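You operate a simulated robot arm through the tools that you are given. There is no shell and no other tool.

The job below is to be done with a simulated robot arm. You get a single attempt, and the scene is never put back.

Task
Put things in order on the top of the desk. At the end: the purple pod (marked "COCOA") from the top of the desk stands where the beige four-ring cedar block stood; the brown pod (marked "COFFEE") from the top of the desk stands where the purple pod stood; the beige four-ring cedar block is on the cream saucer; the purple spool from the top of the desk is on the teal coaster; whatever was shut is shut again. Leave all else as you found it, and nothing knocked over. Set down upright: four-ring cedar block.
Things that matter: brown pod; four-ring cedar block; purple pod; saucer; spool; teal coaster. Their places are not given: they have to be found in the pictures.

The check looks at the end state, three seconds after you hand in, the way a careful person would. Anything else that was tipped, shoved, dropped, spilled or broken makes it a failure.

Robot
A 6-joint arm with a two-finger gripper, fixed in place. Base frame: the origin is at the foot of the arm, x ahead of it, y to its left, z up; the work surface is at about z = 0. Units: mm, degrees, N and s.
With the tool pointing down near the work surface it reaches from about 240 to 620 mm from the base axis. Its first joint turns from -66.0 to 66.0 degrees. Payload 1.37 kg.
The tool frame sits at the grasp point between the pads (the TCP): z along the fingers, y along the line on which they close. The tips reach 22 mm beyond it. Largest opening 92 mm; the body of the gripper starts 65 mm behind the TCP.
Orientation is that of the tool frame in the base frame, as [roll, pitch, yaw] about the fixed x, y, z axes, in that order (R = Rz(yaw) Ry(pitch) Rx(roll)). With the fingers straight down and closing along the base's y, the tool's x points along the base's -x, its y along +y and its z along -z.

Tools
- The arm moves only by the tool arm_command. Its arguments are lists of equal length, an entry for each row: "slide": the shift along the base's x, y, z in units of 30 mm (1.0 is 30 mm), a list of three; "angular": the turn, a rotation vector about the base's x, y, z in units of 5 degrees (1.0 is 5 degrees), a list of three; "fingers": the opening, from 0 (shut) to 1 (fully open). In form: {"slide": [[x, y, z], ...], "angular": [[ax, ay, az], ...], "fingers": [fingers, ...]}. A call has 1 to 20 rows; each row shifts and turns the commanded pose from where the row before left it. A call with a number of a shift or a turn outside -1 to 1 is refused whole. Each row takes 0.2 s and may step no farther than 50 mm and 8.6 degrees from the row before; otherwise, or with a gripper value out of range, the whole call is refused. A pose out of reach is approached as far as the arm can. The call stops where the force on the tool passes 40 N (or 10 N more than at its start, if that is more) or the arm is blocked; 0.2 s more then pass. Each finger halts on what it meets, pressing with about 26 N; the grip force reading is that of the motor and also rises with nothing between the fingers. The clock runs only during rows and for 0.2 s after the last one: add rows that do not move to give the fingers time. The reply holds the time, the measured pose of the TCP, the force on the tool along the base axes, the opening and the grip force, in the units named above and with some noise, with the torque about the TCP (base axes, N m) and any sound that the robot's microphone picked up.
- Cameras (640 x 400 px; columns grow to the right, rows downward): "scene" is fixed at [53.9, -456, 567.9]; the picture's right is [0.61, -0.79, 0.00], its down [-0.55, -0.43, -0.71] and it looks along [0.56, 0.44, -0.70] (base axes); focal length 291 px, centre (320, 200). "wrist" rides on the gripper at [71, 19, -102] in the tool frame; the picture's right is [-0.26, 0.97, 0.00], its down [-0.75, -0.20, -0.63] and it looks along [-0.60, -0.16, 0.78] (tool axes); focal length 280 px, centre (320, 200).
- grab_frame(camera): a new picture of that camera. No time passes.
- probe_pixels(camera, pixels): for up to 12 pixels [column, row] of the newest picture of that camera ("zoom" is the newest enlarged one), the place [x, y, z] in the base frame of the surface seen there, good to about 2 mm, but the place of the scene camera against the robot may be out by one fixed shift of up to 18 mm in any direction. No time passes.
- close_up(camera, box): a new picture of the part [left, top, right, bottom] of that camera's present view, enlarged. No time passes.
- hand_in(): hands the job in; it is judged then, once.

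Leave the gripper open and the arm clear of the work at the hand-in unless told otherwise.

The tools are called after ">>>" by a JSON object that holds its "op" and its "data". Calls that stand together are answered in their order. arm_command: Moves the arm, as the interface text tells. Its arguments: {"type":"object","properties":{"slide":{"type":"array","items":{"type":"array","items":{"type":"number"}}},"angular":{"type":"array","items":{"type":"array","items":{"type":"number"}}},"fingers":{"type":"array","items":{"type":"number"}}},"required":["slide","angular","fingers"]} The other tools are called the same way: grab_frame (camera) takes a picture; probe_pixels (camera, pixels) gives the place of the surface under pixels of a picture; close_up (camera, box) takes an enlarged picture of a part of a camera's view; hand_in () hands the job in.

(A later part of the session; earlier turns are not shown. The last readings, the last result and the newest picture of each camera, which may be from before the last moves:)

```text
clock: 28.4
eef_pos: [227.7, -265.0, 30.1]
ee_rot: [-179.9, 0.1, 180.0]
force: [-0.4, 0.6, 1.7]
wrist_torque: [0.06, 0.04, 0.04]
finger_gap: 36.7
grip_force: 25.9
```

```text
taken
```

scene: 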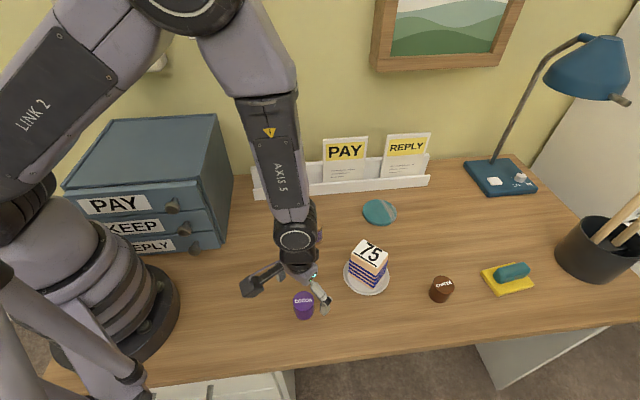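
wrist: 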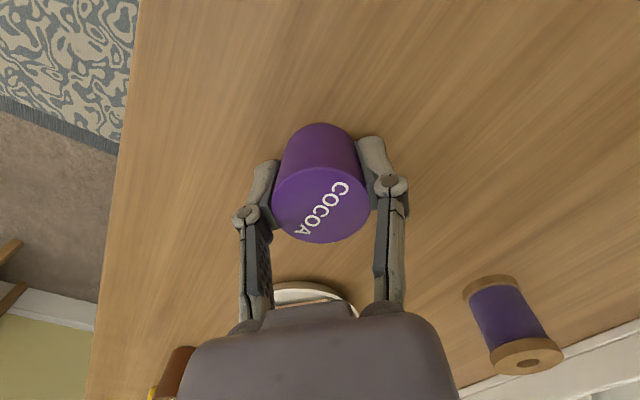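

The grip reads 36.7 mm at 26 N. I'll lift slowly to z≈180 and check that the pod stays upright in the grip.

>>> {"op": "arm_command", "data": {"slide": [[0, 0, 0.2], [0, 0, 0.4], [0, 0, 0.8], [0, 0, 0.9], [0, 0, 0.9], [0, 0, 0.9], [0, 0, 0.9], [0, 0, 0]], "angular": [[0, 0, 0], [0, 0, 0], [0, 0, 0], [0, 0, 0], [0, 0, 0], [0, 0, 0], [0, 0, 0], [0, 0, 0]], "fingers": [0.3, 0.3, 0.3, 0.3, 0.3, 0.3, 0.3, 0.3]}}

>>> {"op": "grab_frame", "data": {"camera": "wrist"}}

>>> {"op": "close_up", "data": {"camera": "scene", "box": [230, 170, 390, 330]}}

```text
clock: 30.2
eef_pos: [228.1, -264.7, 181.9]
ee_rot: [-179.9, 0.0, 180.0]
force: [-0.9, -0.2, -0.3]
wrist_torque: [0.03, -0.02, -0.02]
finger_gap: 37.0
grip_force: 25.7
```

```text
taken
```

wrist: 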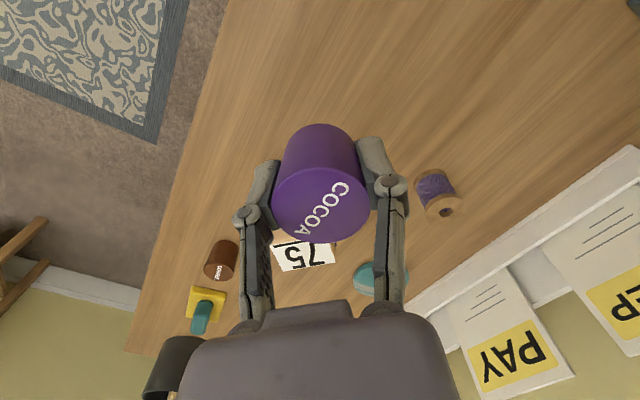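

```text
2.50 times, centred on (310, 250) of scene
```

zoom: 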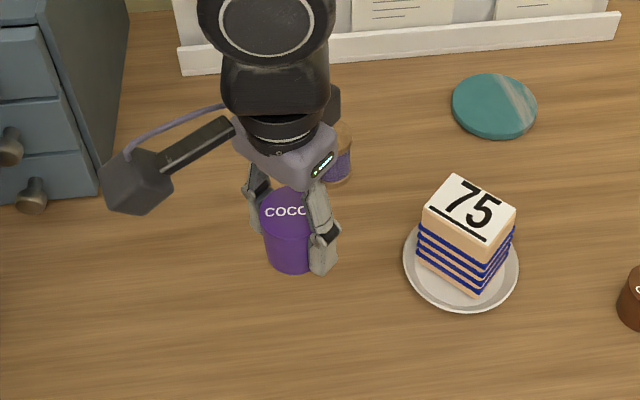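

The pod is upright and held centrally. I'll carry it to above the block's old spot at (328.5,-25.2), turning +44.5° so the camera faces away from the cabinet.

>>> {"op": "arm_command", "data": {"slide": [[0.2, 0.4, 0], [0.333, 0.8, 0], [0.333, 0.8, 0], [0.333, 0.8, 0], [0.333, 0.8, 0], [0.333, 0.8, 0], [0.333, 0.8, 0], [0.333, 0.8, 0], [0.333, 0.8, 0], [0.333, 0.8, 0], [0.133, 0.37, 0], [0, 0, 0]], "angular": [[0, 0, 0.45], [0, 0, 0.845], [0, 0, 0.845], [0, 0, 0.845], [0, 0, 0.845], [0, 0, 0.845], [0, 0, 0.845], [0, 0, 0.845], [0, 0, 0.845], [0, 0, 0.845], [0, 0, 0.845], [0, 0, 0]], "fingers": [0.3, 0.3, 0.3, 0.3, 0.3, 0.3, 0.3, 0.3, 0.3, 0.3, 0.3, 0.3]}}

>>> {"op": "grab_frame", "data": {"camera": "wrist"}}

```text
clock: 32.8
eef_pos: [328.6, -25.1, 179.2]
ee_rot: [-179.9, 0.1, -135.4]
force: [0.2, -0.3, 0.0]
wrist_torque: [0.02, 0.02, 0.01]
finger_gap: 36.7
grip_force: 26.0
```

```text
taken
```

wrist: 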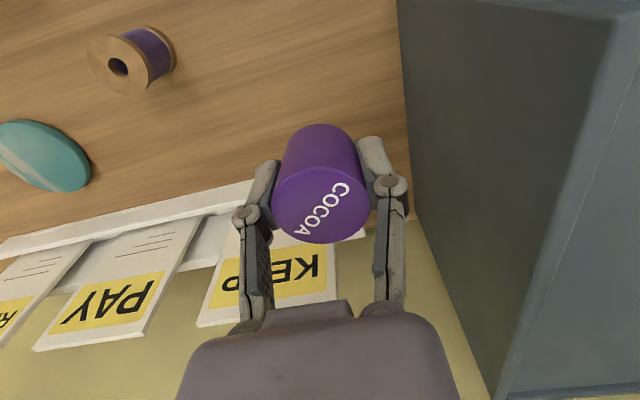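

It's at (328.6,-25.1), on target. I'll lower to z≈35.

>>> {"op": "arm_command", "data": {"slide": [[0, 0, -0.9], [0, 0, -0.9], [0, 0, -0.9], [0, 0, -0.9], [0, 0, -0.7], [0, 0, -0.4], [0, 0, -0.15], [0, 0, 0]], "angular": [[0, 0, 0], [0, 0, 0], [0, 0, 0], [0, 0, 0], [0, 0, 0], [0, 0, 0], [0, 0, 0], [0, 0, 0]], "fingers": [0.3, 0.3, 0.3, 0.3, 0.3, 0.3, 0.3, 0.3]}}

```text
clock: 34.6
eef_pos: [327.3, -26.1, 35.4]
ee_rot: [-179.9, 0.1, -135.5]
force: [-0.1, -0.1, 0.3]
wrist_torque: [-0.01, 0.0, 0.0]
finger_gap: 36.9
grip_force: 26.0
```

No contact yet at z=35. I'll lower a further 4 mm.

>>> {"op": "arm_command", "data": {"slide": [[0.015, 0.01, -0.07], [0.015, 0.01, -0.06], [0, 0, 0]], "angular": [[0, 0, 0], [0, 0, 0], [0, 0, 0]], "fingers": [0.3, 0.3, 0.3]}}

```text
clock: 35.4
eef_pos: [329.3, -23.1, 29.4]
ee_rot: [-179.9, 0.2, -135.6]
force: [0.1, -0.2, -0.2]
wrist_torque: [-0.01, 0.01, 0.0]
finger_gap: 36.6
grip_force: 25.9
```

Still no contact force. I'll lower in 1 mm steps.

>>> {"op": "arm_command", "data": {"slide": [[-0.02, -0.02, -0.04], [0, 0, 0]], "angular": [[0, 0, 0], [0, 0, 0]], "fingers": [0.3, 0.3]}}

```text
clock: 36.0
eef_pos: [329.0, -24.9, 30.0]
ee_rot: [-179.9, 0.1, -135.5]
force: [0.0, 3.6, 14.0]
wrist_torque: [0.08, -0.03, 0.06]
finger_gap: 37.1
grip_force: 26.2
```

It made contact at 14 N. I'll relax slightly, open to about 70 mm and look.

>>> {"op": "arm_command", "data": {"slide": [[0, 0, 0.025], [0, 0, 0], [0, 0, 0], [0, 0, 0], [0, 0, 0]], "angular": [[0, 0, 0], [0, 0, 0], [0, 0, 0], [0, 0, 0], [0, 0, 0]], "fingers": [0.3, 0.5, 0.65, 0.75, 0.75]}}

>>> {"op": "grab_frame", "data": {"camera": "wrist"}}

```text
clock: 37.2
eef_pos: [329.2, -24.9, 29.5]
ee_rot: [-179.9, 0.1, -135.5]
force: [0.0, 0.1, 0.4]
wrist_torque: [-0.02, -0.01, 0.02]
finger_gap: 69.0
grip_force: 0.2
```

```text
taken
```

wrist: 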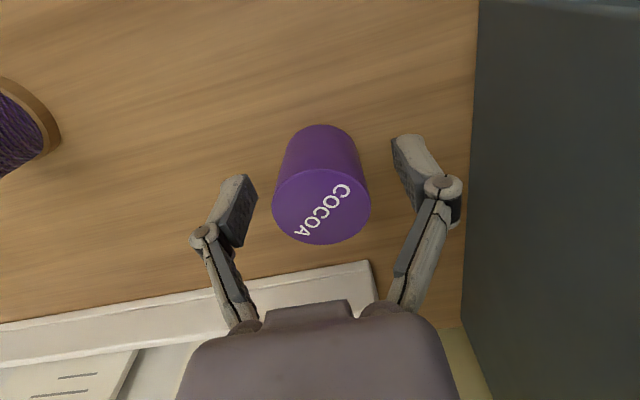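

The pod stands free between the fingers. I'll rise straight up to z≈240 and check its place.

>>> {"op": "arm_command", "data": {"slide": [[0, 0, 0.5], [0, 0, 1], [0, 0, 1], [0, 0, 1], [0, 0, 1], [0, 0, 1], [0, 0, 1], [0, 0, 0.5], [0, 0, 0]], "angular": [[0, 0, 0], [0, 0, 0], [0, 0, 0], [0, 0, 0], [0, 0, 0], [0, 0, 0], [0, 0, 0], [0, 0, 0], [0, 0, 0]], "fingers": [0.75, 0.75, 0.75, 0.75, 0.75, 0.75, 0.75, 1, 1]}}

>>> {"op": "grab_frame", "data": {"camera": "wrist"}}

>>> {"op": "grab_frame", "data": {"camera": "scene"}}

```text
clock: 39.2
eef_pos: [326.6, -24.0, 240.6]
ee_rot: [-179.9, 0.1, -135.4]
force: [0.6, -0.3, 0.0]
wrist_torque: [0.03, 0.02, -0.01]
finger_gap: 92.0
grip_force: 0.1
```

```text
taken
```

wrist: 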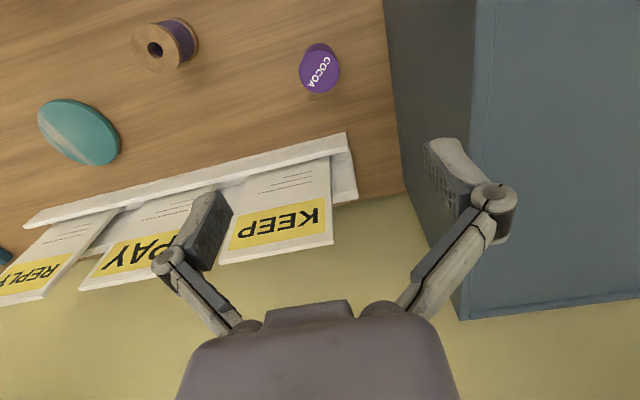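

```text
taken
```

scene: 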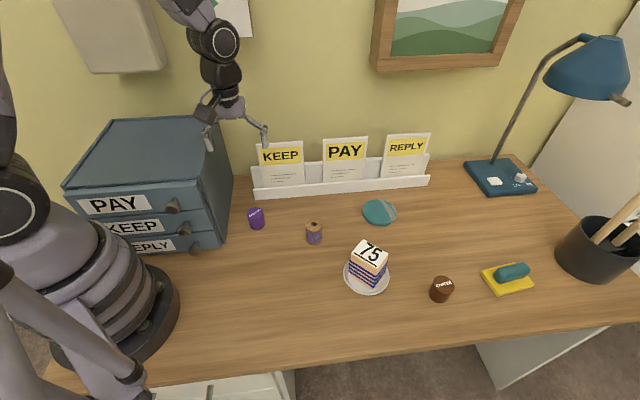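

The purple pod stands upright at (320,70) in the wrist view. I'll verify its centre.

>>> {"op": "probe_pixels", "data": {"camera": "wrist", "pixels": [[301, 73], [337, 68], [320, 53], [317, 90], [319, 71]]}}

>>> {"op": "close_up", "data": {"camera": "wrist", "box": [120, 5, 220, 85]}}

```text
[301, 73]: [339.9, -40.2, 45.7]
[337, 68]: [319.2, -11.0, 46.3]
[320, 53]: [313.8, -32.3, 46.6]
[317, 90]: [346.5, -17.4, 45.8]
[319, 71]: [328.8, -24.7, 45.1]
```

```text
5.00 times, centred on (170, 45) of wrist
```

zoom: 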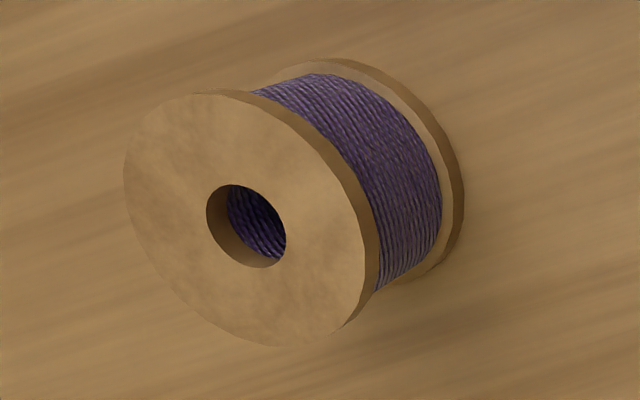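

The pod is at (329.5,-25.2), within about 1 mm of the block's old centre. I'll probe the spool's top flange rim here as well.

>>> {"op": "probe_pixels", "data": {"camera": "zoom", "pixels": [[130, 185], [360, 252], [205, 98], [288, 341], [310, 145], [170, 280], [140, 140], [345, 315], [330, 220], [460, 190]]}}

>>> {"op": "probe_pixels", "data": {"camera": "wrist", "pixels": [[40, 115], [78, 132], [118, 150], [65, 101], [90, 163], [44, 132], [112, 118], [116, 135], [55, 150]]}}

```text
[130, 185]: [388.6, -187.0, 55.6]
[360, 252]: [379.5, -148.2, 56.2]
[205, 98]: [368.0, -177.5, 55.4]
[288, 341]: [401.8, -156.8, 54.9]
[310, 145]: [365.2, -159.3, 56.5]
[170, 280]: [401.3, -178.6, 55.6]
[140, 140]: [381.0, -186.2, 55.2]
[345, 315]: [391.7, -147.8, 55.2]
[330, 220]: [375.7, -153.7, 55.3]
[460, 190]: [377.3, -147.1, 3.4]
```

```text
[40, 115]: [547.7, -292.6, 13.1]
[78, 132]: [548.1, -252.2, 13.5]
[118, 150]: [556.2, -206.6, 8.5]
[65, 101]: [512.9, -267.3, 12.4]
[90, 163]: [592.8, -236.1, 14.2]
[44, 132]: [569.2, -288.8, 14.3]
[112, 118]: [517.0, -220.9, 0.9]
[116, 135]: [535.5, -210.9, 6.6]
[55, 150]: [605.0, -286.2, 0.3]
```

The spool is centred at (384.6,-167.7) with its top at 55.5. The coaster is centred at about (552,-250.5) with its top at 13.3. I'll move above the spool at height, turning back -44.5°.

>>> {"op": "arm_command", "data": {"slide": [[0.2075, -0.529, 0], [0.2075, -0.529, 0], [0.2075, -0.529, 0], [0.2075, -0.529, 0], [0.2075, -0.529, 0], [0.2075, -0.529, 0], [0.2075, -0.529, 0], [0.2075, -0.529, 0], [0.2075, -0.529, 0], [0, 0, 0]], "angular": [[0, 0, -0.989], [0, 0, -0.989], [0, 0, -0.989], [0, 0, -0.989], [0, 0, -0.989], [0, 0, -0.989], [0, 0, -0.989], [0, 0, -0.989], [0, 0, -0.989], [0, 0, 0]], "fingers": [1, 1, 1, 1, 1, 1, 1, 1, 1, 1]}}

>>> {"op": "grab_frame", "data": {"camera": "wrist"}}

```text
clock: 41.4
eef_pos: [383.5, -168.8, 239.9]
ee_rot: [-179.9, 0.0, 179.9]
force: [0.3, 0.4, -0.2]
wrist_torque: [0.0, 0.0, -0.03]
finger_gap: 92.0
grip_force: 0.0
```

```text
taken
```

wrist: 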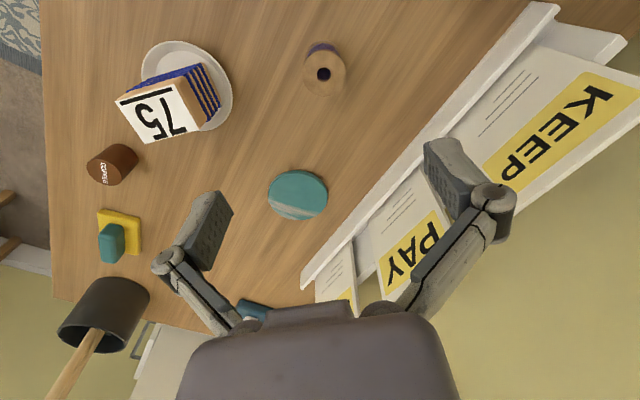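

Good view of both the spool (324,72) and the coaster (298,195). I'll probe both once more.

>>> {"op": "close_up", "data": {"camera": "wrist", "box": [284, 35, 364, 105]}}

>>> {"op": "probe_pixels", "data": {"camera": "wrist", "pixels": [[305, 70], [343, 72], [323, 52], [324, 92], [270, 190], [327, 197], [297, 172], [299, 217], [280, 178], [318, 212], [277, 208], [318, 181]]}}

```text
5.71 times, centred on (324, 70) of wrist
```

zoom: 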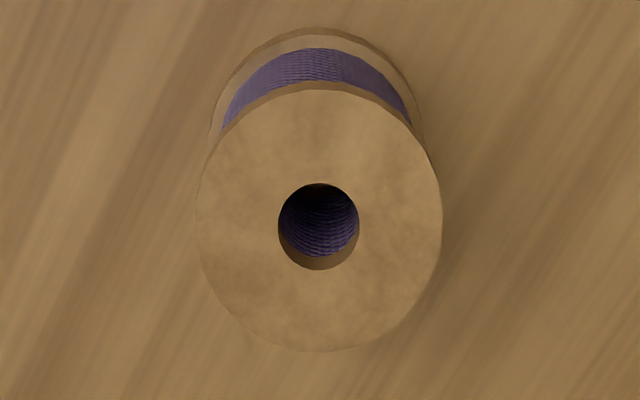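

```text
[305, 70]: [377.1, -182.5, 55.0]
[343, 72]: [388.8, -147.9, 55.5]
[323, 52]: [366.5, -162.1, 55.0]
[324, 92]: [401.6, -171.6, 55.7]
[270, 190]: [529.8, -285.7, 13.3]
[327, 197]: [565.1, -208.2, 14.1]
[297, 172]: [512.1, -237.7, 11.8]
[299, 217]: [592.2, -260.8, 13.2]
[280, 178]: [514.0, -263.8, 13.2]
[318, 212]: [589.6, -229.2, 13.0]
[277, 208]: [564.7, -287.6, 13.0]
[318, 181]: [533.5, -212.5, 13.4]
```

The spool centre is about (384.4,-167.3) and the coaster's about (551.3,-249.5). I'll descend over the spool with the gripper open to z≈31.

>>> {"op": "arm_command", "data": {"slide": [[0.02, 0.03, -1], [0, 0, -1], [0, 0, -1], [0, 0, -1], [0, 0, -1], [0, 0, -1], [0, 0, -0.6], [0, 0, -0.36], [0, 0, 0]], "angular": [[0, 0, 0], [0, 0, 0], [0, 0, 0], [0, 0, 0], [0, 0, 0], [0, 0, 0], [0, 0, 0], [0, 0, 0], [0, 0, 0]], "fingers": [1, 1, 1, 1, 1, 1, 1, 1, 1]}}

>>> {"op": "grab_frame", "data": {"camera": "wrist"}}

>>> {"op": "close_up", "data": {"camera": "scene", "box": [260, 180, 370, 260]}}

```text
clock: 43.4
eef_pos: [386.4, -167.6, 32.3]
ee_rot: [-179.9, 0.1, 179.9]
force: [-1.1, 0.2, -0.2]
wrist_torque: [0.01, 0.0, 0.01]
finger_gap: 92.1
grip_force: 0.0
```

```text
taken
```

wrist: 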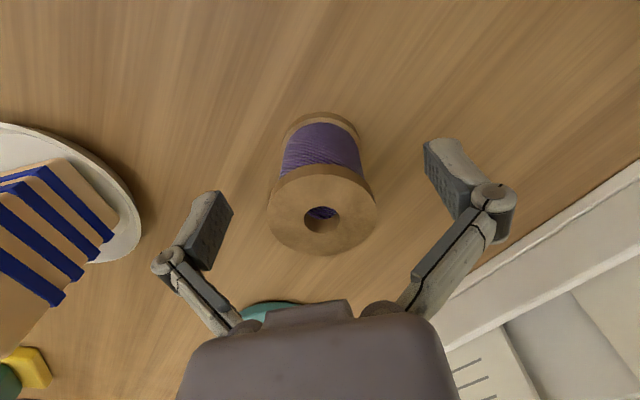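

```text
5.00 times, centred on (315, 220) of scene
```

zoom: 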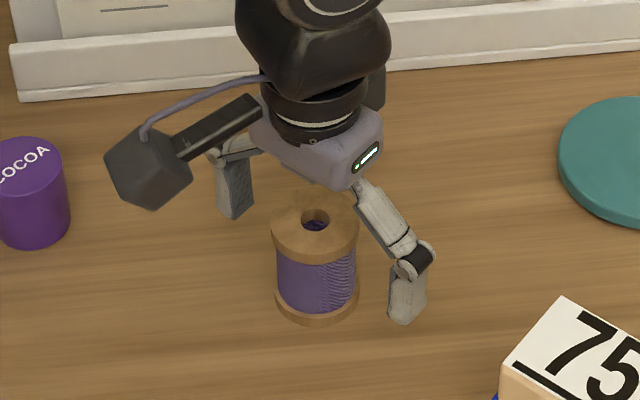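

The spool is between the fingers. I'll double-check its centre from here before closing.

>>> {"op": "probe_pixels", "data": {"camera": "wrist", "pixels": [[271, 208], [374, 208], [322, 168], [322, 252], [285, 180], [360, 240]]}}

```text
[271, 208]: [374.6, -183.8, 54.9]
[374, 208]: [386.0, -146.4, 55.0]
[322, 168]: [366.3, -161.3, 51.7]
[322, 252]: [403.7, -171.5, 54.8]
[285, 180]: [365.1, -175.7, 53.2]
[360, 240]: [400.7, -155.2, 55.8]
```

Centre (384.1,-166.5); I'll nudge 1 mm in -x and close.

>>> {"op": "arm_command", "data": {"slide": [[-0.035, 0.01, 0], [0, 0, 0], [0, 0, 0], [0, 0, 0], [0, 0, 0], [0, 0, 0], [0, 0, 0]], "angular": [[0, 0, 0], [0, 0, 0], [0, 0, 0], [0, 0, 0], [0, 0, 0], [0, 0, 0], [0, 0, 0]], "fingers": [1, 0.3, 0.3, 0.3, 0.3, 0.3, 0.3]}}

>>> {"op": "grab_frame", "data": {"camera": "wrist"}}

>>> {"op": "close_up", "data": {"camera": "scene", "box": [280, 195, 350, 250]}}

```text
clock: 45.0
eef_pos: [383.8, -166.9, 31.1]
ee_rot: [-179.8, 0.1, 179.8]
force: [-1.1, 0.3, 3.3]
wrist_torque: [-0.01, 0.05, -0.02]
finger_gap: 36.3
grip_force: 26.1
```

```text
taken
```

wrist: 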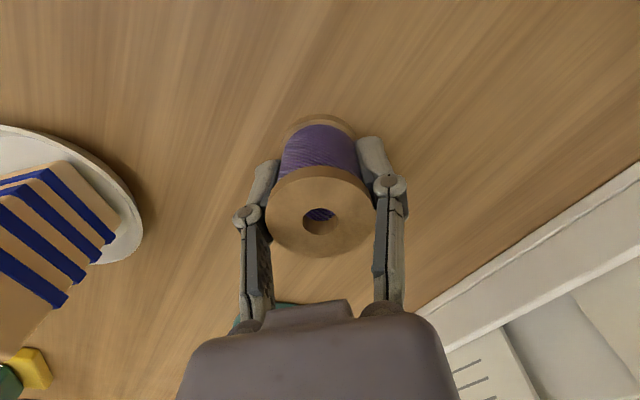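

```text
7.27 times, centred on (315, 222) of scene
```

zoom: 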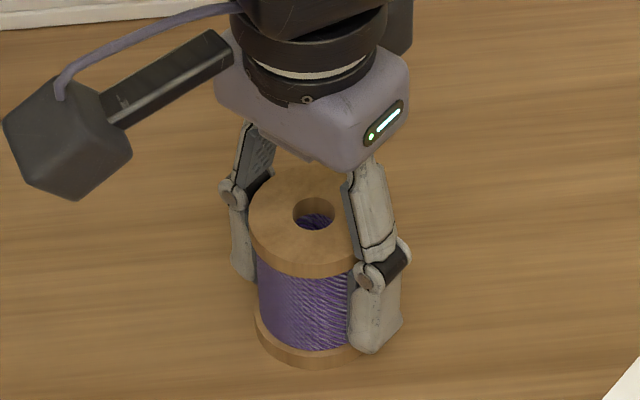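

It's gripping the thread between the flanges at 36.3 mm. I'll lift 100 mm and check.

>>> {"op": "arm_command", "data": {"slide": [[0, 0, 0.2], [0, 0, 0.5], [0, 0, 0.8], [0, 0, 0.9], [0, 0, 0.9], [0, 0, 0]], "angular": [[0, 0, 0], [0, 0, 0], [0, 0, 0], [0, 0, 0], [0, 0, 0], [0, 0, 0]], "fingers": [0.3, 0.3, 0.3, 0.3, 0.3, 0.3]}}

>>> {"op": "grab_frame", "data": {"camera": "wrist"}}

>>> {"op": "close_up", "data": {"camera": "scene", "box": [260, 140, 380, 240]}}

```text
clock: 46.4
eef_pos: [383.9, -167.5, 128.7]
ee_rot: [-179.9, 0.1, 180.0]
force: [0.2, 0.3, -0.7]
wrist_torque: [0.0, 0.01, -0.03]
finger_gap: 36.1
grip_force: 26.0
```

```text
taken
```

wrist: 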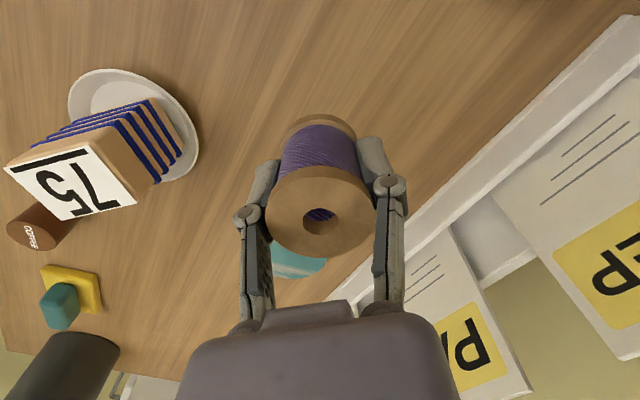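

```text
4.00 times, centred on (320, 190) of scene
```

zoom: 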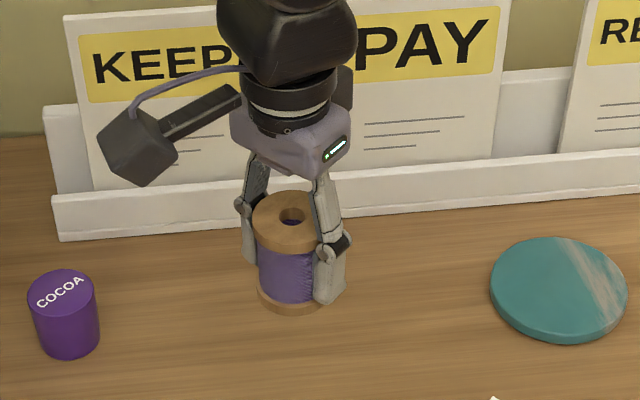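

The spool is held upright. I'll carry it over the coaster centre at (551.3,-249.5).

>>> {"op": "arm_command", "data": {"slide": [[0.4, -0.2, 0], [0.9, -0.44, 0], [0.9, -0.44, 0], [0.9, -0.44, 0], [0.9, -0.44, 0], [0.9, -0.44, 0], [0.67, -0.34, 0], [0, 0, 0]], "angular": [[0, 0, 0], [0, 0, 0], [0, 0, 0], [0, 0, 0], [0, 0, 0], [0, 0, 0], [0, 0, 0], [0, 0, 0]], "fingers": [0.3, 0.3, 0.3, 0.3, 0.3, 0.3, 0.3, 0.3]}}

>>> {"op": "grab_frame", "data": {"camera": "wrist"}}

>>> {"op": "grab_frame", "data": {"camera": "scene"}}

```text
clock: 48.2
eef_pos: [550.4, -250.3, 131.0]
ee_rot: [-179.9, 0.0, 179.9]
force: [-0.2, -0.5, -1.5]
wrist_torque: [0.0, -0.01, -0.01]
finger_gap: 36.3
grip_force: 26.0
```

```text
taken
```

wrist: 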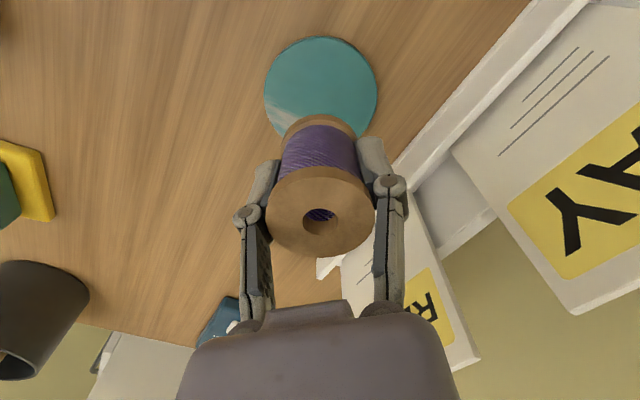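

```text
taken
```

scene: 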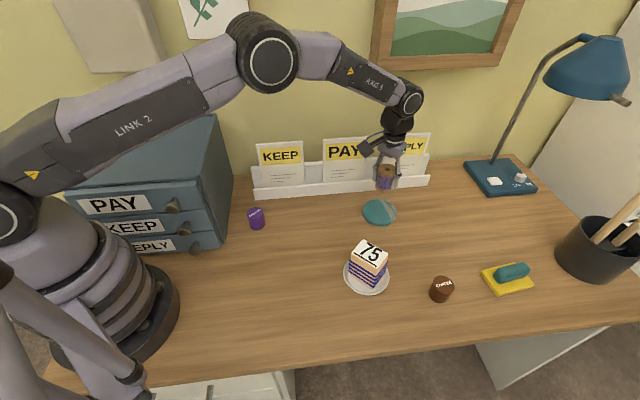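

It's positioned over the coaster. I'll lower to z≈50.

>>> {"op": "arm_command", "data": {"slide": [[0, 0, -0.8], [0, 0, -0.8], [0, 0, -0.6], [0, 0, -0.4], [0, 0, -0.1], [0, 0, 0]], "angular": [[0, 0, 0], [0, 0, 0], [0, 0, 0], [0, 0, 0], [0, 0, 0], [0, 0, 0]], "fingers": [0.3, 0.3, 0.3, 0.3, 0.3, 0.3]}}

>>> {"op": "grab_frame", "data": {"camera": "wrist"}}

>>> {"op": "close_up", "data": {"camera": "scene", "box": [330, 140, 440, 240]}}

```text
clock: 49.6
eef_pos: [550.9, -250.1, 50.0]
ee_rot: [-179.9, 0.0, 179.9]
force: [0.5, 0.3, -0.5]
wrist_torque: [0.02, 0.0, 0.05]
finger_gap: 36.0
grip_force: 25.7
```

```text
taken
```

wrist: 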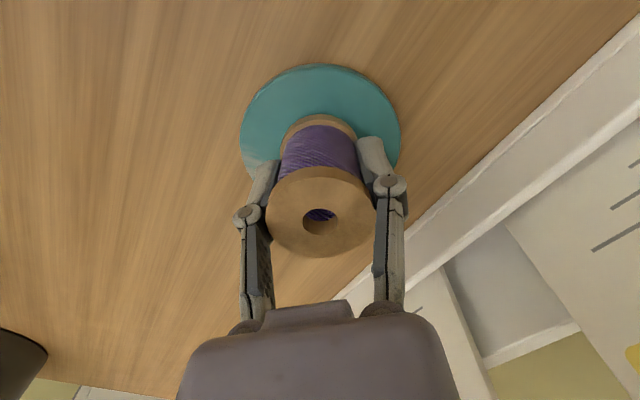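

```text
4.00 times, centred on (385, 190) of scene
```

zoom: 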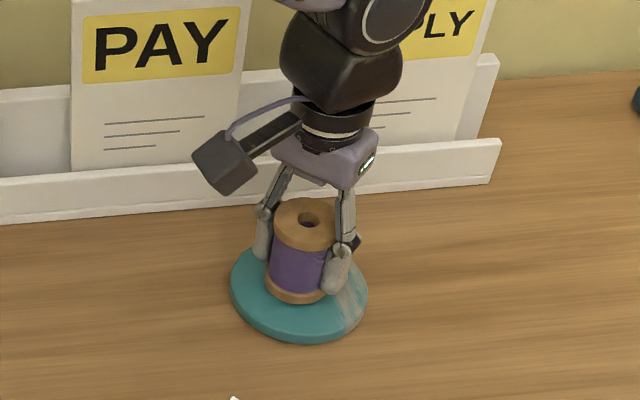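

Centred above the coaster. I'll lower the last few mm in small steps.

>>> {"op": "arm_command", "data": {"slide": [[0, 0, -0.07], [0, 0, -0.07], [0, 0, 0]], "angular": [[0, 0, 0], [0, 0, 0], [0, 0, 0]], "fingers": [0.3, 0.3, 0.3]}}

```text
clock: 50.4
eef_pos: [551.4, -248.8, 45.5]
ee_rot: [-179.9, 0.1, 179.9]
force: [-0.7, -0.4, -0.2]
wrist_torque: [0.01, 0.03, 0.0]
finger_gap: 36.0
grip_force: 25.6
```

No contact yet; another 1.2 mm.

>>> {"op": "arm_command", "data": {"slide": [[0, 0, -0.04], [0, 0, 0]], "angular": [[0, 0, 0], [0, 0, 0]], "fingers": [0.3, 0.3]}}

```text
clock: 51.0
eef_pos: [551.8, -249.5, 45.0]
ee_rot: [-179.9, 0.1, 179.9]
force: [-5.7, -0.1, 13.9]
wrist_torque: [0.01, 0.29, 0.01]
finger_gap: 36.1
grip_force: 25.4
```

It has touched down at 14 N. I'll relax half a mm and open slowly to 70 mm.

>>> {"op": "arm_command", "data": {"slide": [[0, 0, 0.01], [0, 0, 0], [0, 0, 0], [0, 0, 0], [0, 0, 0], [0, 0, 0]], "angular": [[0, 0, 0], [0, 0, 0], [0, 0, 0], [0, 0, 0], [0, 0, 0], [0, 0, 0]], "fingers": [0.3, 0.45, 0.55, 0.7, 0.75, 0.75]}}

>>> {"op": "grab_frame", "data": {"camera": "wrist"}}

>>> {"op": "close_up", "data": {"camera": "scene", "box": [330, 140, 440, 240]}}

```text
clock: 52.4
eef_pos: [552.8, -249.7, 44.1]
ee_rot: [-179.9, 0.2, 179.9]
force: [0.3, 0.6, 0.4]
wrist_torque: [-0.03, 0.02, 0.01]
finger_gap: 69.1
grip_force: 0.0
```

```text
taken
```

wrist: 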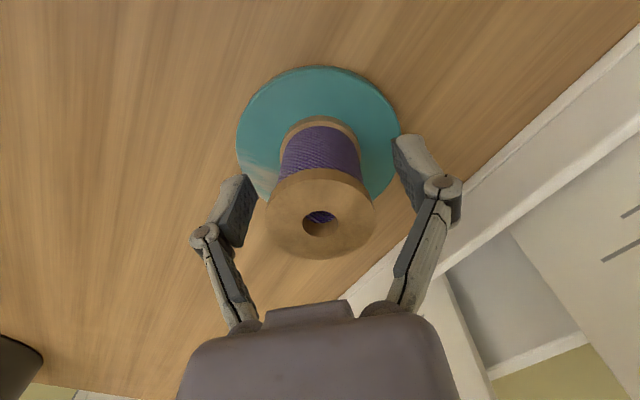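

```text
4.00 times, centred on (385, 190) of scene
```

zoom: 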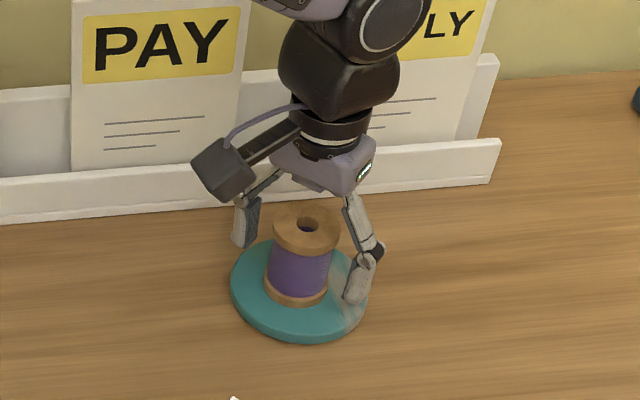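

The spool stands upright on the coaster. I'll rise straight up 120 mm and confirm.

>>> {"op": "arm_command", "data": {"slide": [[0, 0, 0.4], [0, 0, 0.8], [0, 0, 0.9], [0, 0, 0.9], [0, 0, 1], [0, 0, 0]], "angular": [[0, 0, 0], [0, 0, 0], [0, 0, 0], [0, 0, 0], [0, 0, 0], [0, 0, 0]], "fingers": [0.75, 0.75, 0.75, 0.75, 0.75, 0.75]}}

>>> {"op": "grab_frame", "data": {"camera": "wrist"}}

>>> {"op": "grab_frame", "data": {"camera": "scene"}}

>>> {"op": "probe_pixels", "data": {"camera": "scene", "pixels": [[500, 290], [485, 270], [512, 270], [530, 285], [443, 284], [598, 250], [470, 340]]}}

```text
clock: 53.8
eef_pos: [552.1, -249.6, 164.7]
ee_rot: [-179.9, 0.0, 179.8]
force: [-0.3, -0.6, 0.7]
wrist_torque: [0.0, 0.0, 0.02]
finger_gap: 69.2
grip_force: 0.0
```

```text
taken
```

wrist: 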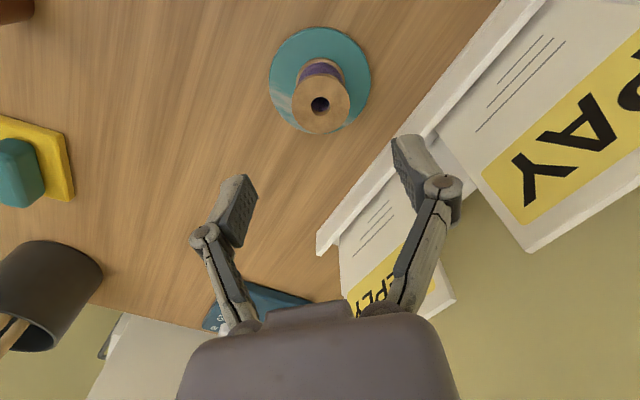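

```text
taken
```

scene: 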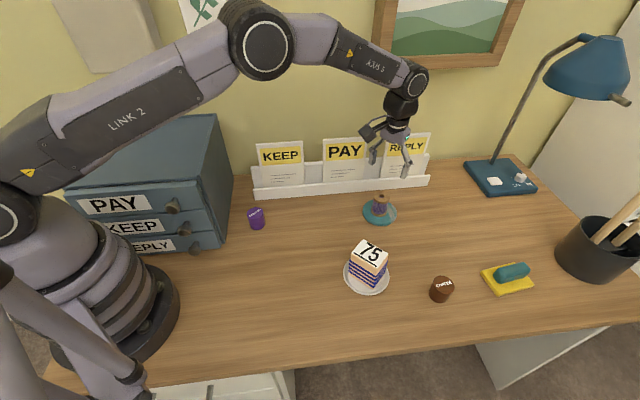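

```text
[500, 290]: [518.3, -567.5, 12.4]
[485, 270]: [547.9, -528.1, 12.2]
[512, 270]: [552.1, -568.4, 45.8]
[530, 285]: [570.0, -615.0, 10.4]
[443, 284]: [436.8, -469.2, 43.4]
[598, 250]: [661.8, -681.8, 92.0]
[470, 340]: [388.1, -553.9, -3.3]
```

The spool is standing on the coaster, and the sponge is well away from the brown pod. I'll move back to around (350,-380), turning -47.25° so the camera faces the brown pod.

>>> {"op": "arm_command", "data": {"slide": [[-0.6, -0.3, 0.1], [-0.675, -0.45, 0.1], [-0.675, -0.45, 0.1], [-0.675, -0.45, 0], [-0.675, -0.45, 0], [-0.675, -0.45, 0], [-0.675, -0.45, 0], [-0.675, -0.45, 0], [-0.675, -0.45, 0], [-0.675, -0.45, 0], [0, 0, 0]], "angular": [[0, 0, -0.945], [0, 0, -0.945], [0, 0, -0.945], [0, 0, -0.945], [0, 0, -0.945], [0, 0, -0.945], [0, 0, -0.945], [0, 0, -0.945], [0, 0, -0.945], [0, 0, -0.945], [0, 0, 0]], "fingers": [0.75, 0.75, 0.75, 0.75, 0.75, 0.75, 0.75, 0.75, 0.75, 0.75, 0.75]}}

>>> {"op": "grab_frame", "data": {"camera": "wrist"}}

```text
clock: 56.2
eef_pos: [351.3, -377.4, 171.5]
ee_rot: [-179.9, 0.1, 132.6]
force: [1.2, 0.2, 0.8]
wrist_torque: [0.0, -0.01, -0.01]
finger_gap: 68.9
grip_force: 0.1
```

```text
taken
```

wrist: 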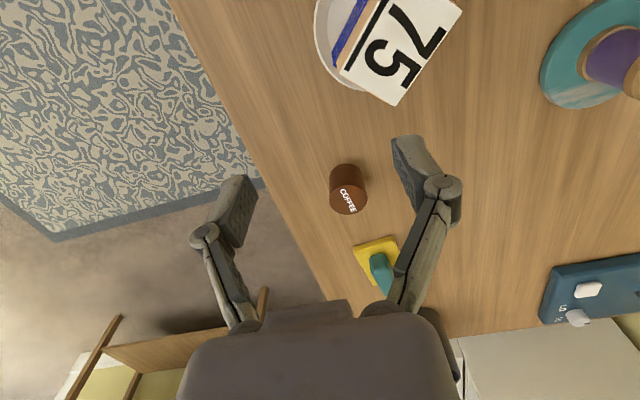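

The brown pod is at (348,190). I'll enlarge it and probe its top.

>>> {"op": "close_up", "data": {"camera": "wrist", "box": [308, 155, 388, 225]}}

```text
5.71 times, centred on (348, 190) of wrist
```

zoom: 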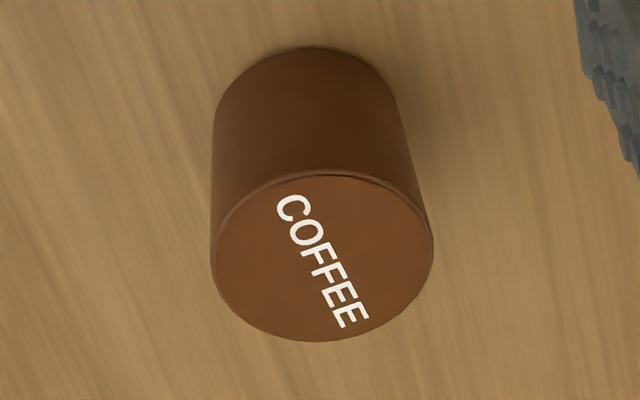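

>>> {"op": "probe_pixels", "data": {"camera": "zoom", "pixels": [[217, 257], [427, 255], [320, 177], [325, 335], [245, 205], [395, 315], [400, 205], [250, 315], [322, 256], [308, 55]]}}

```text
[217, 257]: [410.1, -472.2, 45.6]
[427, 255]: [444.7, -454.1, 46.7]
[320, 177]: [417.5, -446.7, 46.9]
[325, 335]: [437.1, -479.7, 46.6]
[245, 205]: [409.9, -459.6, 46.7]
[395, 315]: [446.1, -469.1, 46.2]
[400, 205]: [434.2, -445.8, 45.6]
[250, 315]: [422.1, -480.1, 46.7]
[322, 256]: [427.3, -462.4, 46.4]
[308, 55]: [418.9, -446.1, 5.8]
```

The brown pod centre is (427.7,-463.4), 631 mm out, slightly past the straight-down reach. So I'll tilt the tool 10° outward in the radial plane, keeping the pads vertical, and move above the pod at z≈120.

>>> {"op": "arm_command", "data": {"slide": [[0, 0, 0], [0, 0, 0], [0, 0, 0], [0.634, -0.705, -0.4], [0.634, -0.705, -0.4], [0.634, -0.705, -0.4], [0.634, -0.705, -0.4], [0, 0, 0]], "angular": [[-0.489, -0.453, 0], [-0.489, -0.453, 0], [-0.489, -0.453, 0], [0, 0, 0], [0, 0, 0], [0, 0, 0], [0, 0, 0], [0, 0, 0]], "fingers": [1, 1, 1, 1, 1, 1, 1, 1]}}

>>> {"op": "grab_frame", "data": {"camera": "wrist"}}

>>> {"op": "grab_frame", "data": {"camera": "scene"}}

```text
clock: 58.0
eef_pos: [427.9, -462.5, 126.1]
ee_rot: [-179.9, 9.9, 132.7]
force: [1.1, 0.3, -0.3]
wrist_torque: [0.05, 0.01, -0.02]
finger_gap: 92.0
grip_force: 0.0
```

```text
taken
```

wrist: 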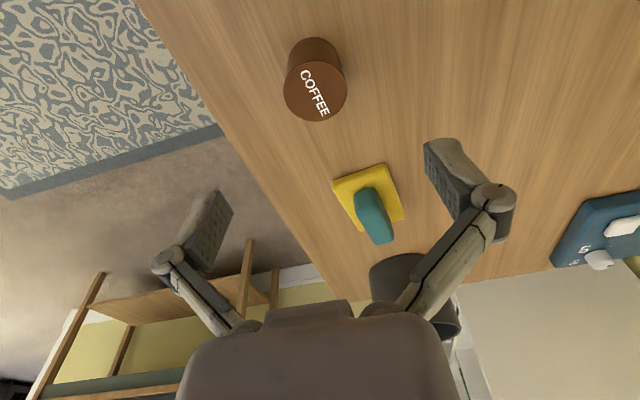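

```text
taken
```

scene: 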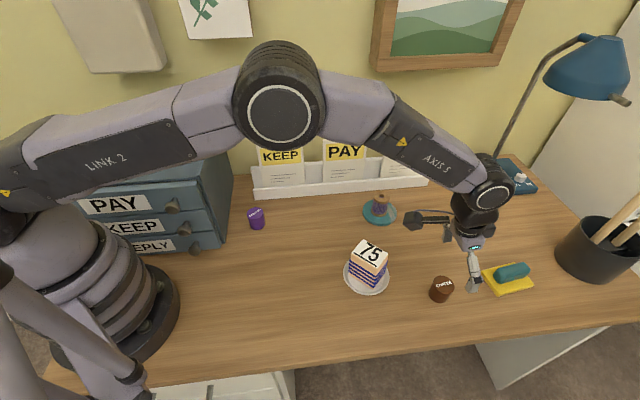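

The pose was reached with a 9.9° tilt. I'll verify the pod's centre from this view.

>>> {"op": "probe_pixels", "data": {"camera": "wrist", "pixels": [[286, 92], [345, 90], [316, 66], [316, 118], [296, 72], [336, 112], [337, 72], [296, 112]]}}

```text
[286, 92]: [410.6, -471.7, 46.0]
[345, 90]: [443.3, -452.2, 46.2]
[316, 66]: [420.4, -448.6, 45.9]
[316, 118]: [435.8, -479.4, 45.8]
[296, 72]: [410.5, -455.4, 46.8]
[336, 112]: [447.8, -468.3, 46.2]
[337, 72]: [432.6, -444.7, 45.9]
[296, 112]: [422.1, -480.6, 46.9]
```

The centre (427.9,-462.6) matches the TCP. I'll go straight down to z≈30.

>>> {"op": "arm_command", "data": {"slide": [[0, 0, -0.9], [0, 0, -0.9], [0, 0, -0.8], [0, 0, -0.4], [0, 0, -0.2], [0, 0, 0]], "angular": [[0, 0, 0], [0, 0, 0], [0, 0, 0], [0, 0, 0], [0, 0, 0], [0, 0, 0]], "fingers": [1, 1, 1, 1, 1, 1]}}

>>> {"op": "grab_frame", "data": {"camera": "wrist"}}

>>> {"op": "close_up", "data": {"camera": "scene", "box": [395, 230, 515, 315]}}

```text
clock: 59.4
eef_pos: [427.9, -464.9, 28.6]
ee_rot: [180.0, 10.2, 132.6]
force: [0.5, 0.1, 0.2]
wrist_torque: [0.0, 0.01, 0.02]
finger_gap: 92.1
grip_force: 0.0
```

```text
taken
```

wrist: 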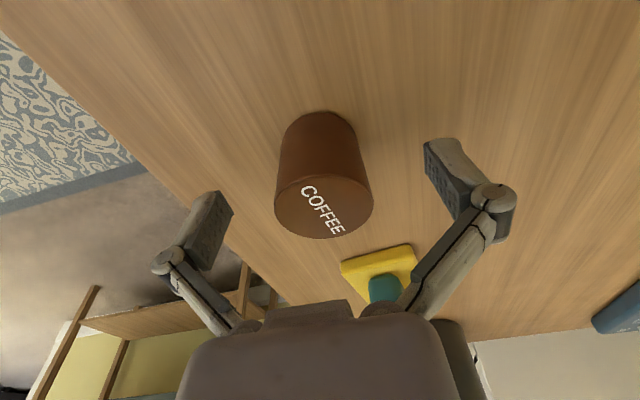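

```text
4.71 times, centred on (455, 272) of scene
```

zoom: 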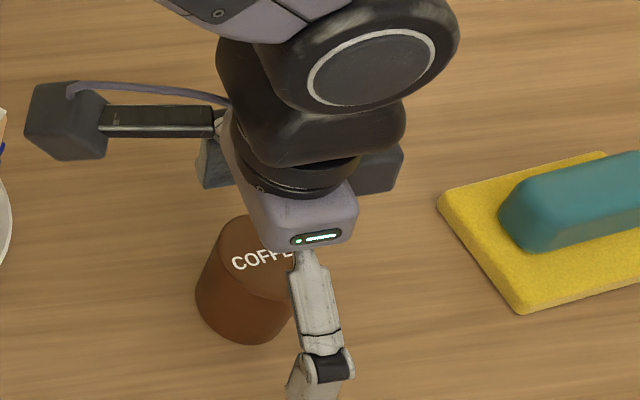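

The pod is between the fingers and nothing is touching. I'll close.

>>> {"op": "arm_command", "data": {"slide": [[0, 0, 0], [0, 0, 0], [0, 0, 0], [0, 0, 0], [0, 0, 0], [0, 0, 0]], "angular": [[0, 0, 0], [0, 0, 0], [0, 0, 0], [0, 0, 0], [0, 0, 0], [0, 0, 0]], "fingers": [0.3, 0.3, 0.3, 0.3, 0.3, 0.3]}}

>>> {"op": "grab_frame", "data": {"camera": "wrist"}}

```text
clock: 60.8
eef_pos: [426.9, -464.1, 29.5]
ee_rot: [180.0, 10.1, 132.7]
force: [-0.3, -0.2, 3.4]
wrist_torque: [0.02, 0.06, 0.01]
finger_gap: 37.1
grip_force: 25.5
```

```text
taken
```

wrist: 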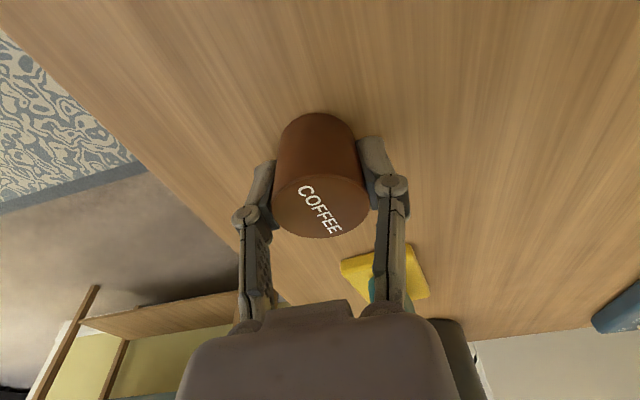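

Gripped at 37.1 mm. I'll lift straight up to z≈180.

>>> {"op": "arm_command", "data": {"slide": [[0, 0, 0.2], [0, 0, 0.4], [0, 0, 0.8], [0, 0, 0.9], [0, 0, 0.9], [0, 0, 0.9], [0, 0, 0.9], [0, 0, 0]], "angular": [[0, 0, 0], [0, 0, 0], [0, 0, 0], [0, 0, 0], [0, 0, 0], [0, 0, 0], [0, 0, 0], [0, 0, 0]], "fingers": [0.3, 0.3, 0.3, 0.3, 0.3, 0.3, 0.3, 0.3]}}

>>> {"op": "grab_frame", "data": {"camera": "wrist"}}

>>> {"op": "grab_frame", "data": {"camera": "scene"}}

```text
clock: 62.6
eef_pos: [429.2, -463.1, 179.1]
ee_rot: [179.9, 10.0, 132.7]
force: [-0.1, -0.8, -0.5]
wrist_torque: [0.0, 0.0, 0.0]
finger_gap: 37.3
grip_force: 25.7
```

```text
taken
```

wrist: 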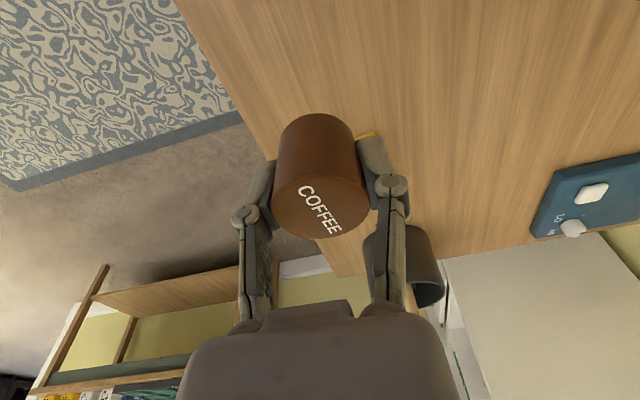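

```text
taken
```

scene: 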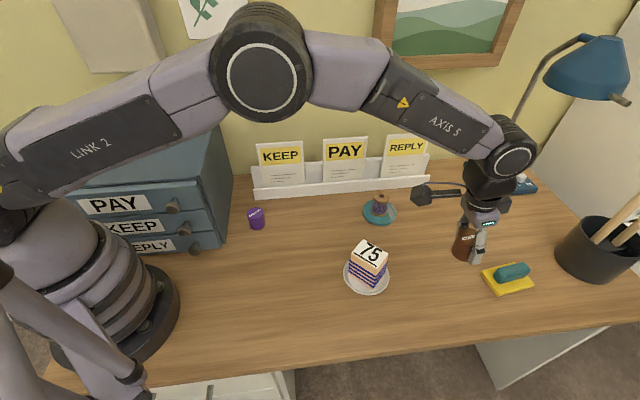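

It's held upright. I'll carry it with the same tilt to above the purple pod's old spot at (228.9,-265.2).

>>> {"op": "arm_command", "data": {"slide": [[-0.4, 0.4, 0], [-0.7, 0.7, 0], [-0.7, 0.7, 0], [-0.7, 0.7, 0], [-0.7, 0.7, 0], [-0.7, 0.7, 0], [-0.7, 0.7, 0], [-0.7, 0.7, 0], [-0.7, 0.7, 0], [-0.633, 0.603, 0], [0, 0, 0]], "angular": [[0, 0, 0], [0, 0, 0], [0, 0, 0], [0, 0, 0], [0, 0, 0], [0, 0, 0], [0, 0, 0], [0, 0, 0], [0, 0, 0], [0, 0, 0], [0, 0, 0]], "fingers": [0.3, 0.3, 0.3, 0.3, 0.3, 0.3, 0.3, 0.3, 0.3, 0.3, 0.3]}}

>>> {"op": "grab_frame", "data": {"camera": "wrist"}}

>>> {"op": "grab_frame", "data": {"camera": "scene"}}

```text
clock: 65.0
eef_pos: [227.1, -264.8, 179.0]
ee_rot: [180.0, 10.0, 132.8]
force: [-1.4, -0.1, -0.1]
wrist_torque: [0.02, 0.01, 0.03]
finger_gap: 37.0
grip_force: 26.2
```

```text
taken
```

wrist: 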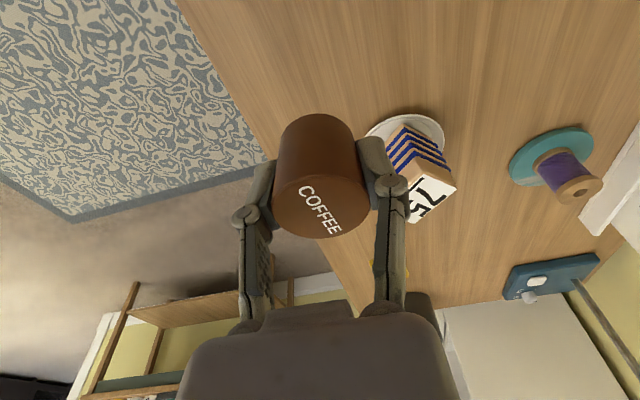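

```text
taken
```

scene: 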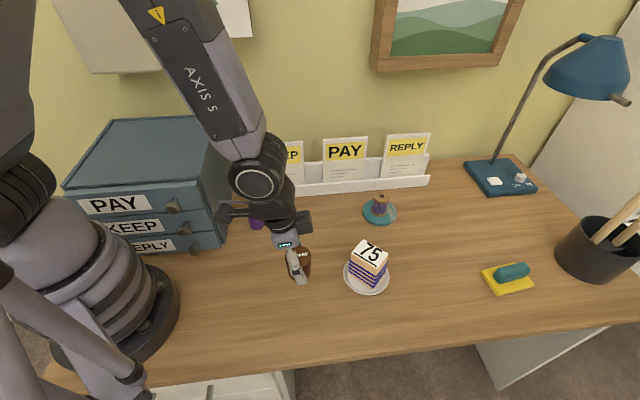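

It's over the spot. I'll lower to z≈35.

>>> {"op": "arm_command", "data": {"slide": [[0, 0, -0.9], [0, 0, -0.9], [0, 0, -0.9], [0, 0, -0.9], [0, 0, -0.7], [0, 0, -0.35], [0, 0, -0.15], [0, 0, 0]], "angular": [[0, 0, 0], [0, 0, 0], [0, 0, 0], [0, 0, 0], [0, 0, 0], [0, 0, 0], [0, 0, 0], [0, 0, 0]], "fingers": [0.3, 0.3, 0.3, 0.3, 0.3, 0.3, 0.3, 0.3]}}

>>> {"op": "arm_command", "data": {"slide": [[0, 0, 0]], "angular": [[0, 0, 0]], "fingers": [0.3]}}

>>> {"op": "arm_command", "data": {"slide": [[0, 0, 0]], "angular": [[0, 0, 0]], "fingers": [0.3]}}

>>> {"op": "grab_frame", "data": {"camera": "wrist"}}

```text
clock: 66.8
eef_pos: [228.9, -265.8, 35.6]
ee_rot: [-180.0, 10.1, 132.7]
force: [-0.3, 0.1, -0.1]
wrist_torque: [0.01, 0.01, -0.03]
finger_gap: 37.2
grip_force: 26.2
```

```text
clock: 67.2
eef_pos: [227.6, -265.1, 35.2]
ee_rot: [179.9, 9.9, 132.7]
force: [0.3, -0.4, -0.2]
wrist_torque: [0.04, 0.0, -0.01]
finger_gap: 37.1
grip_force: 25.7
```

```text
clock: 67.6
eef_pos: [227.2, -266.7, 36.2]
ee_rot: [180.0, 10.0, 132.7]
force: [-0.1, -1.0, -0.5]
wrist_torque: [0.03, -0.02, 0.05]
finger_gap: 37.2
grip_force: 25.8
```

```text
taken
```

wrist: 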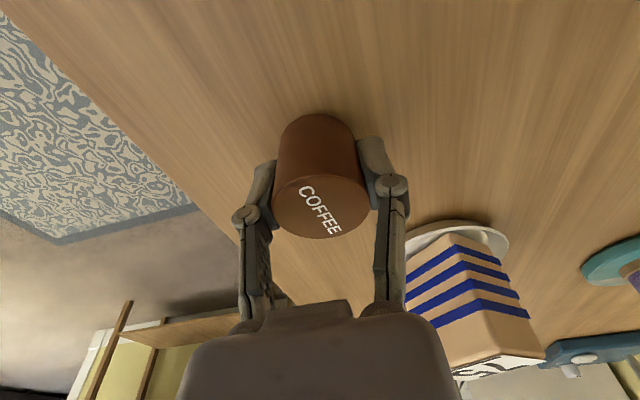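

I'll check the held pod's centre from here.

>>> {"op": "probe_pixels", "data": {"camera": "wrist", "pixels": [[276, 205], [368, 205], [322, 180], [322, 234], [322, 206], [290, 228], [355, 184]]}}

```text
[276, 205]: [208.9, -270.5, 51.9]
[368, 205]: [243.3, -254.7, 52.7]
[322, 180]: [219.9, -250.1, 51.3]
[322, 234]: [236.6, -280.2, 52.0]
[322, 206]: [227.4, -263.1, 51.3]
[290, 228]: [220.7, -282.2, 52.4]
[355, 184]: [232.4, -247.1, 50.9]
```

The pod centre reads (227.3,-264.3). I'll shift +1.2/-0.8 mm and lower about 5 mm.

>>> {"op": "arm_command", "data": {"slide": [[0.04, -0.027, -0.07], [0, 0, -0.06], [0, 0, 0]], "angular": [[0, 0, 0], [0, 0, 0], [0, 0, 0]], "fingers": [0.3, 0.3, 0.3]}}

>>> {"op": "arm_command", "data": {"slide": [[0, 0, -0.04], [0, 0, 0]], "angular": [[0, 0, 0], [0, 0, 0]], "fingers": [0.3, 0.3]}}

```text
clock: 68.4
eef_pos: [229.8, -266.7, 31.3]
ee_rot: [-180.0, 10.2, 132.7]
force: [-0.1, 0.6, -0.6]
wrist_torque: [0.03, 0.0, 0.01]
finger_gap: 37.2
grip_force: 25.7
```

```text
clock: 69.0
eef_pos: [229.7, -268.0, 30.8]
ee_rot: [179.9, 10.2, 132.7]
force: [1.1, 0.5, 0.2]
wrist_torque: [0.01, 0.03, 0.0]
finger_gap: 36.9
grip_force: 26.4
```

No contact yet at z≈30.5. I'll go down another 1 mm.

>>> {"op": "arm_command", "data": {"slide": [[0, 0, -0.035], [0, 0, 0]], "angular": [[0, 0, 0], [0, 0, 0]], "fingers": [0.3, 0.3]}}

```text
clock: 69.6
eef_pos: [231.3, -268.1, 29.2]
ee_rot: [-180.0, 10.1, 132.7]
force: [-2.1, -1.1, 8.8]
wrist_torque: [0.0, 0.1, 0.01]
finger_gap: 37.1
grip_force: 26.7
```

It's in contact at 8.8 N. I'll check the pod's centre once more before releasing.

>>> {"op": "grab_frame", "data": {"camera": "wrist"}}

>>> {"op": "probe_pixels", "data": {"camera": "wrist", "pixels": [[276, 205], [368, 205], [322, 180], [322, 234], [322, 206], [290, 228], [355, 184]]}}

```text
taken
```

wrist: 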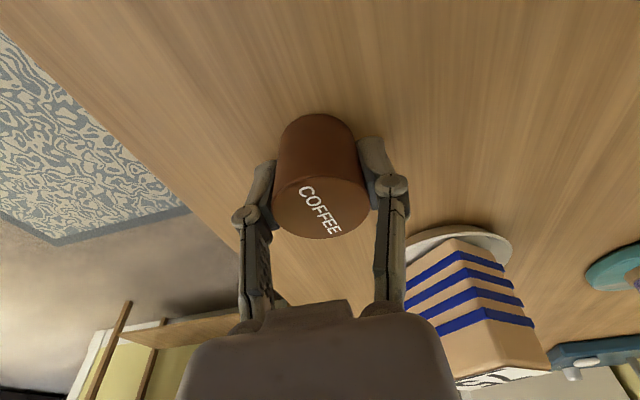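

```text
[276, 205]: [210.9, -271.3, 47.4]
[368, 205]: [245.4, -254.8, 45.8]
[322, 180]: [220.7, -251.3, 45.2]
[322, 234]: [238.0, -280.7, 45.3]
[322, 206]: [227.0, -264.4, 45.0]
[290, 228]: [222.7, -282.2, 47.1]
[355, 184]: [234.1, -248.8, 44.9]
```

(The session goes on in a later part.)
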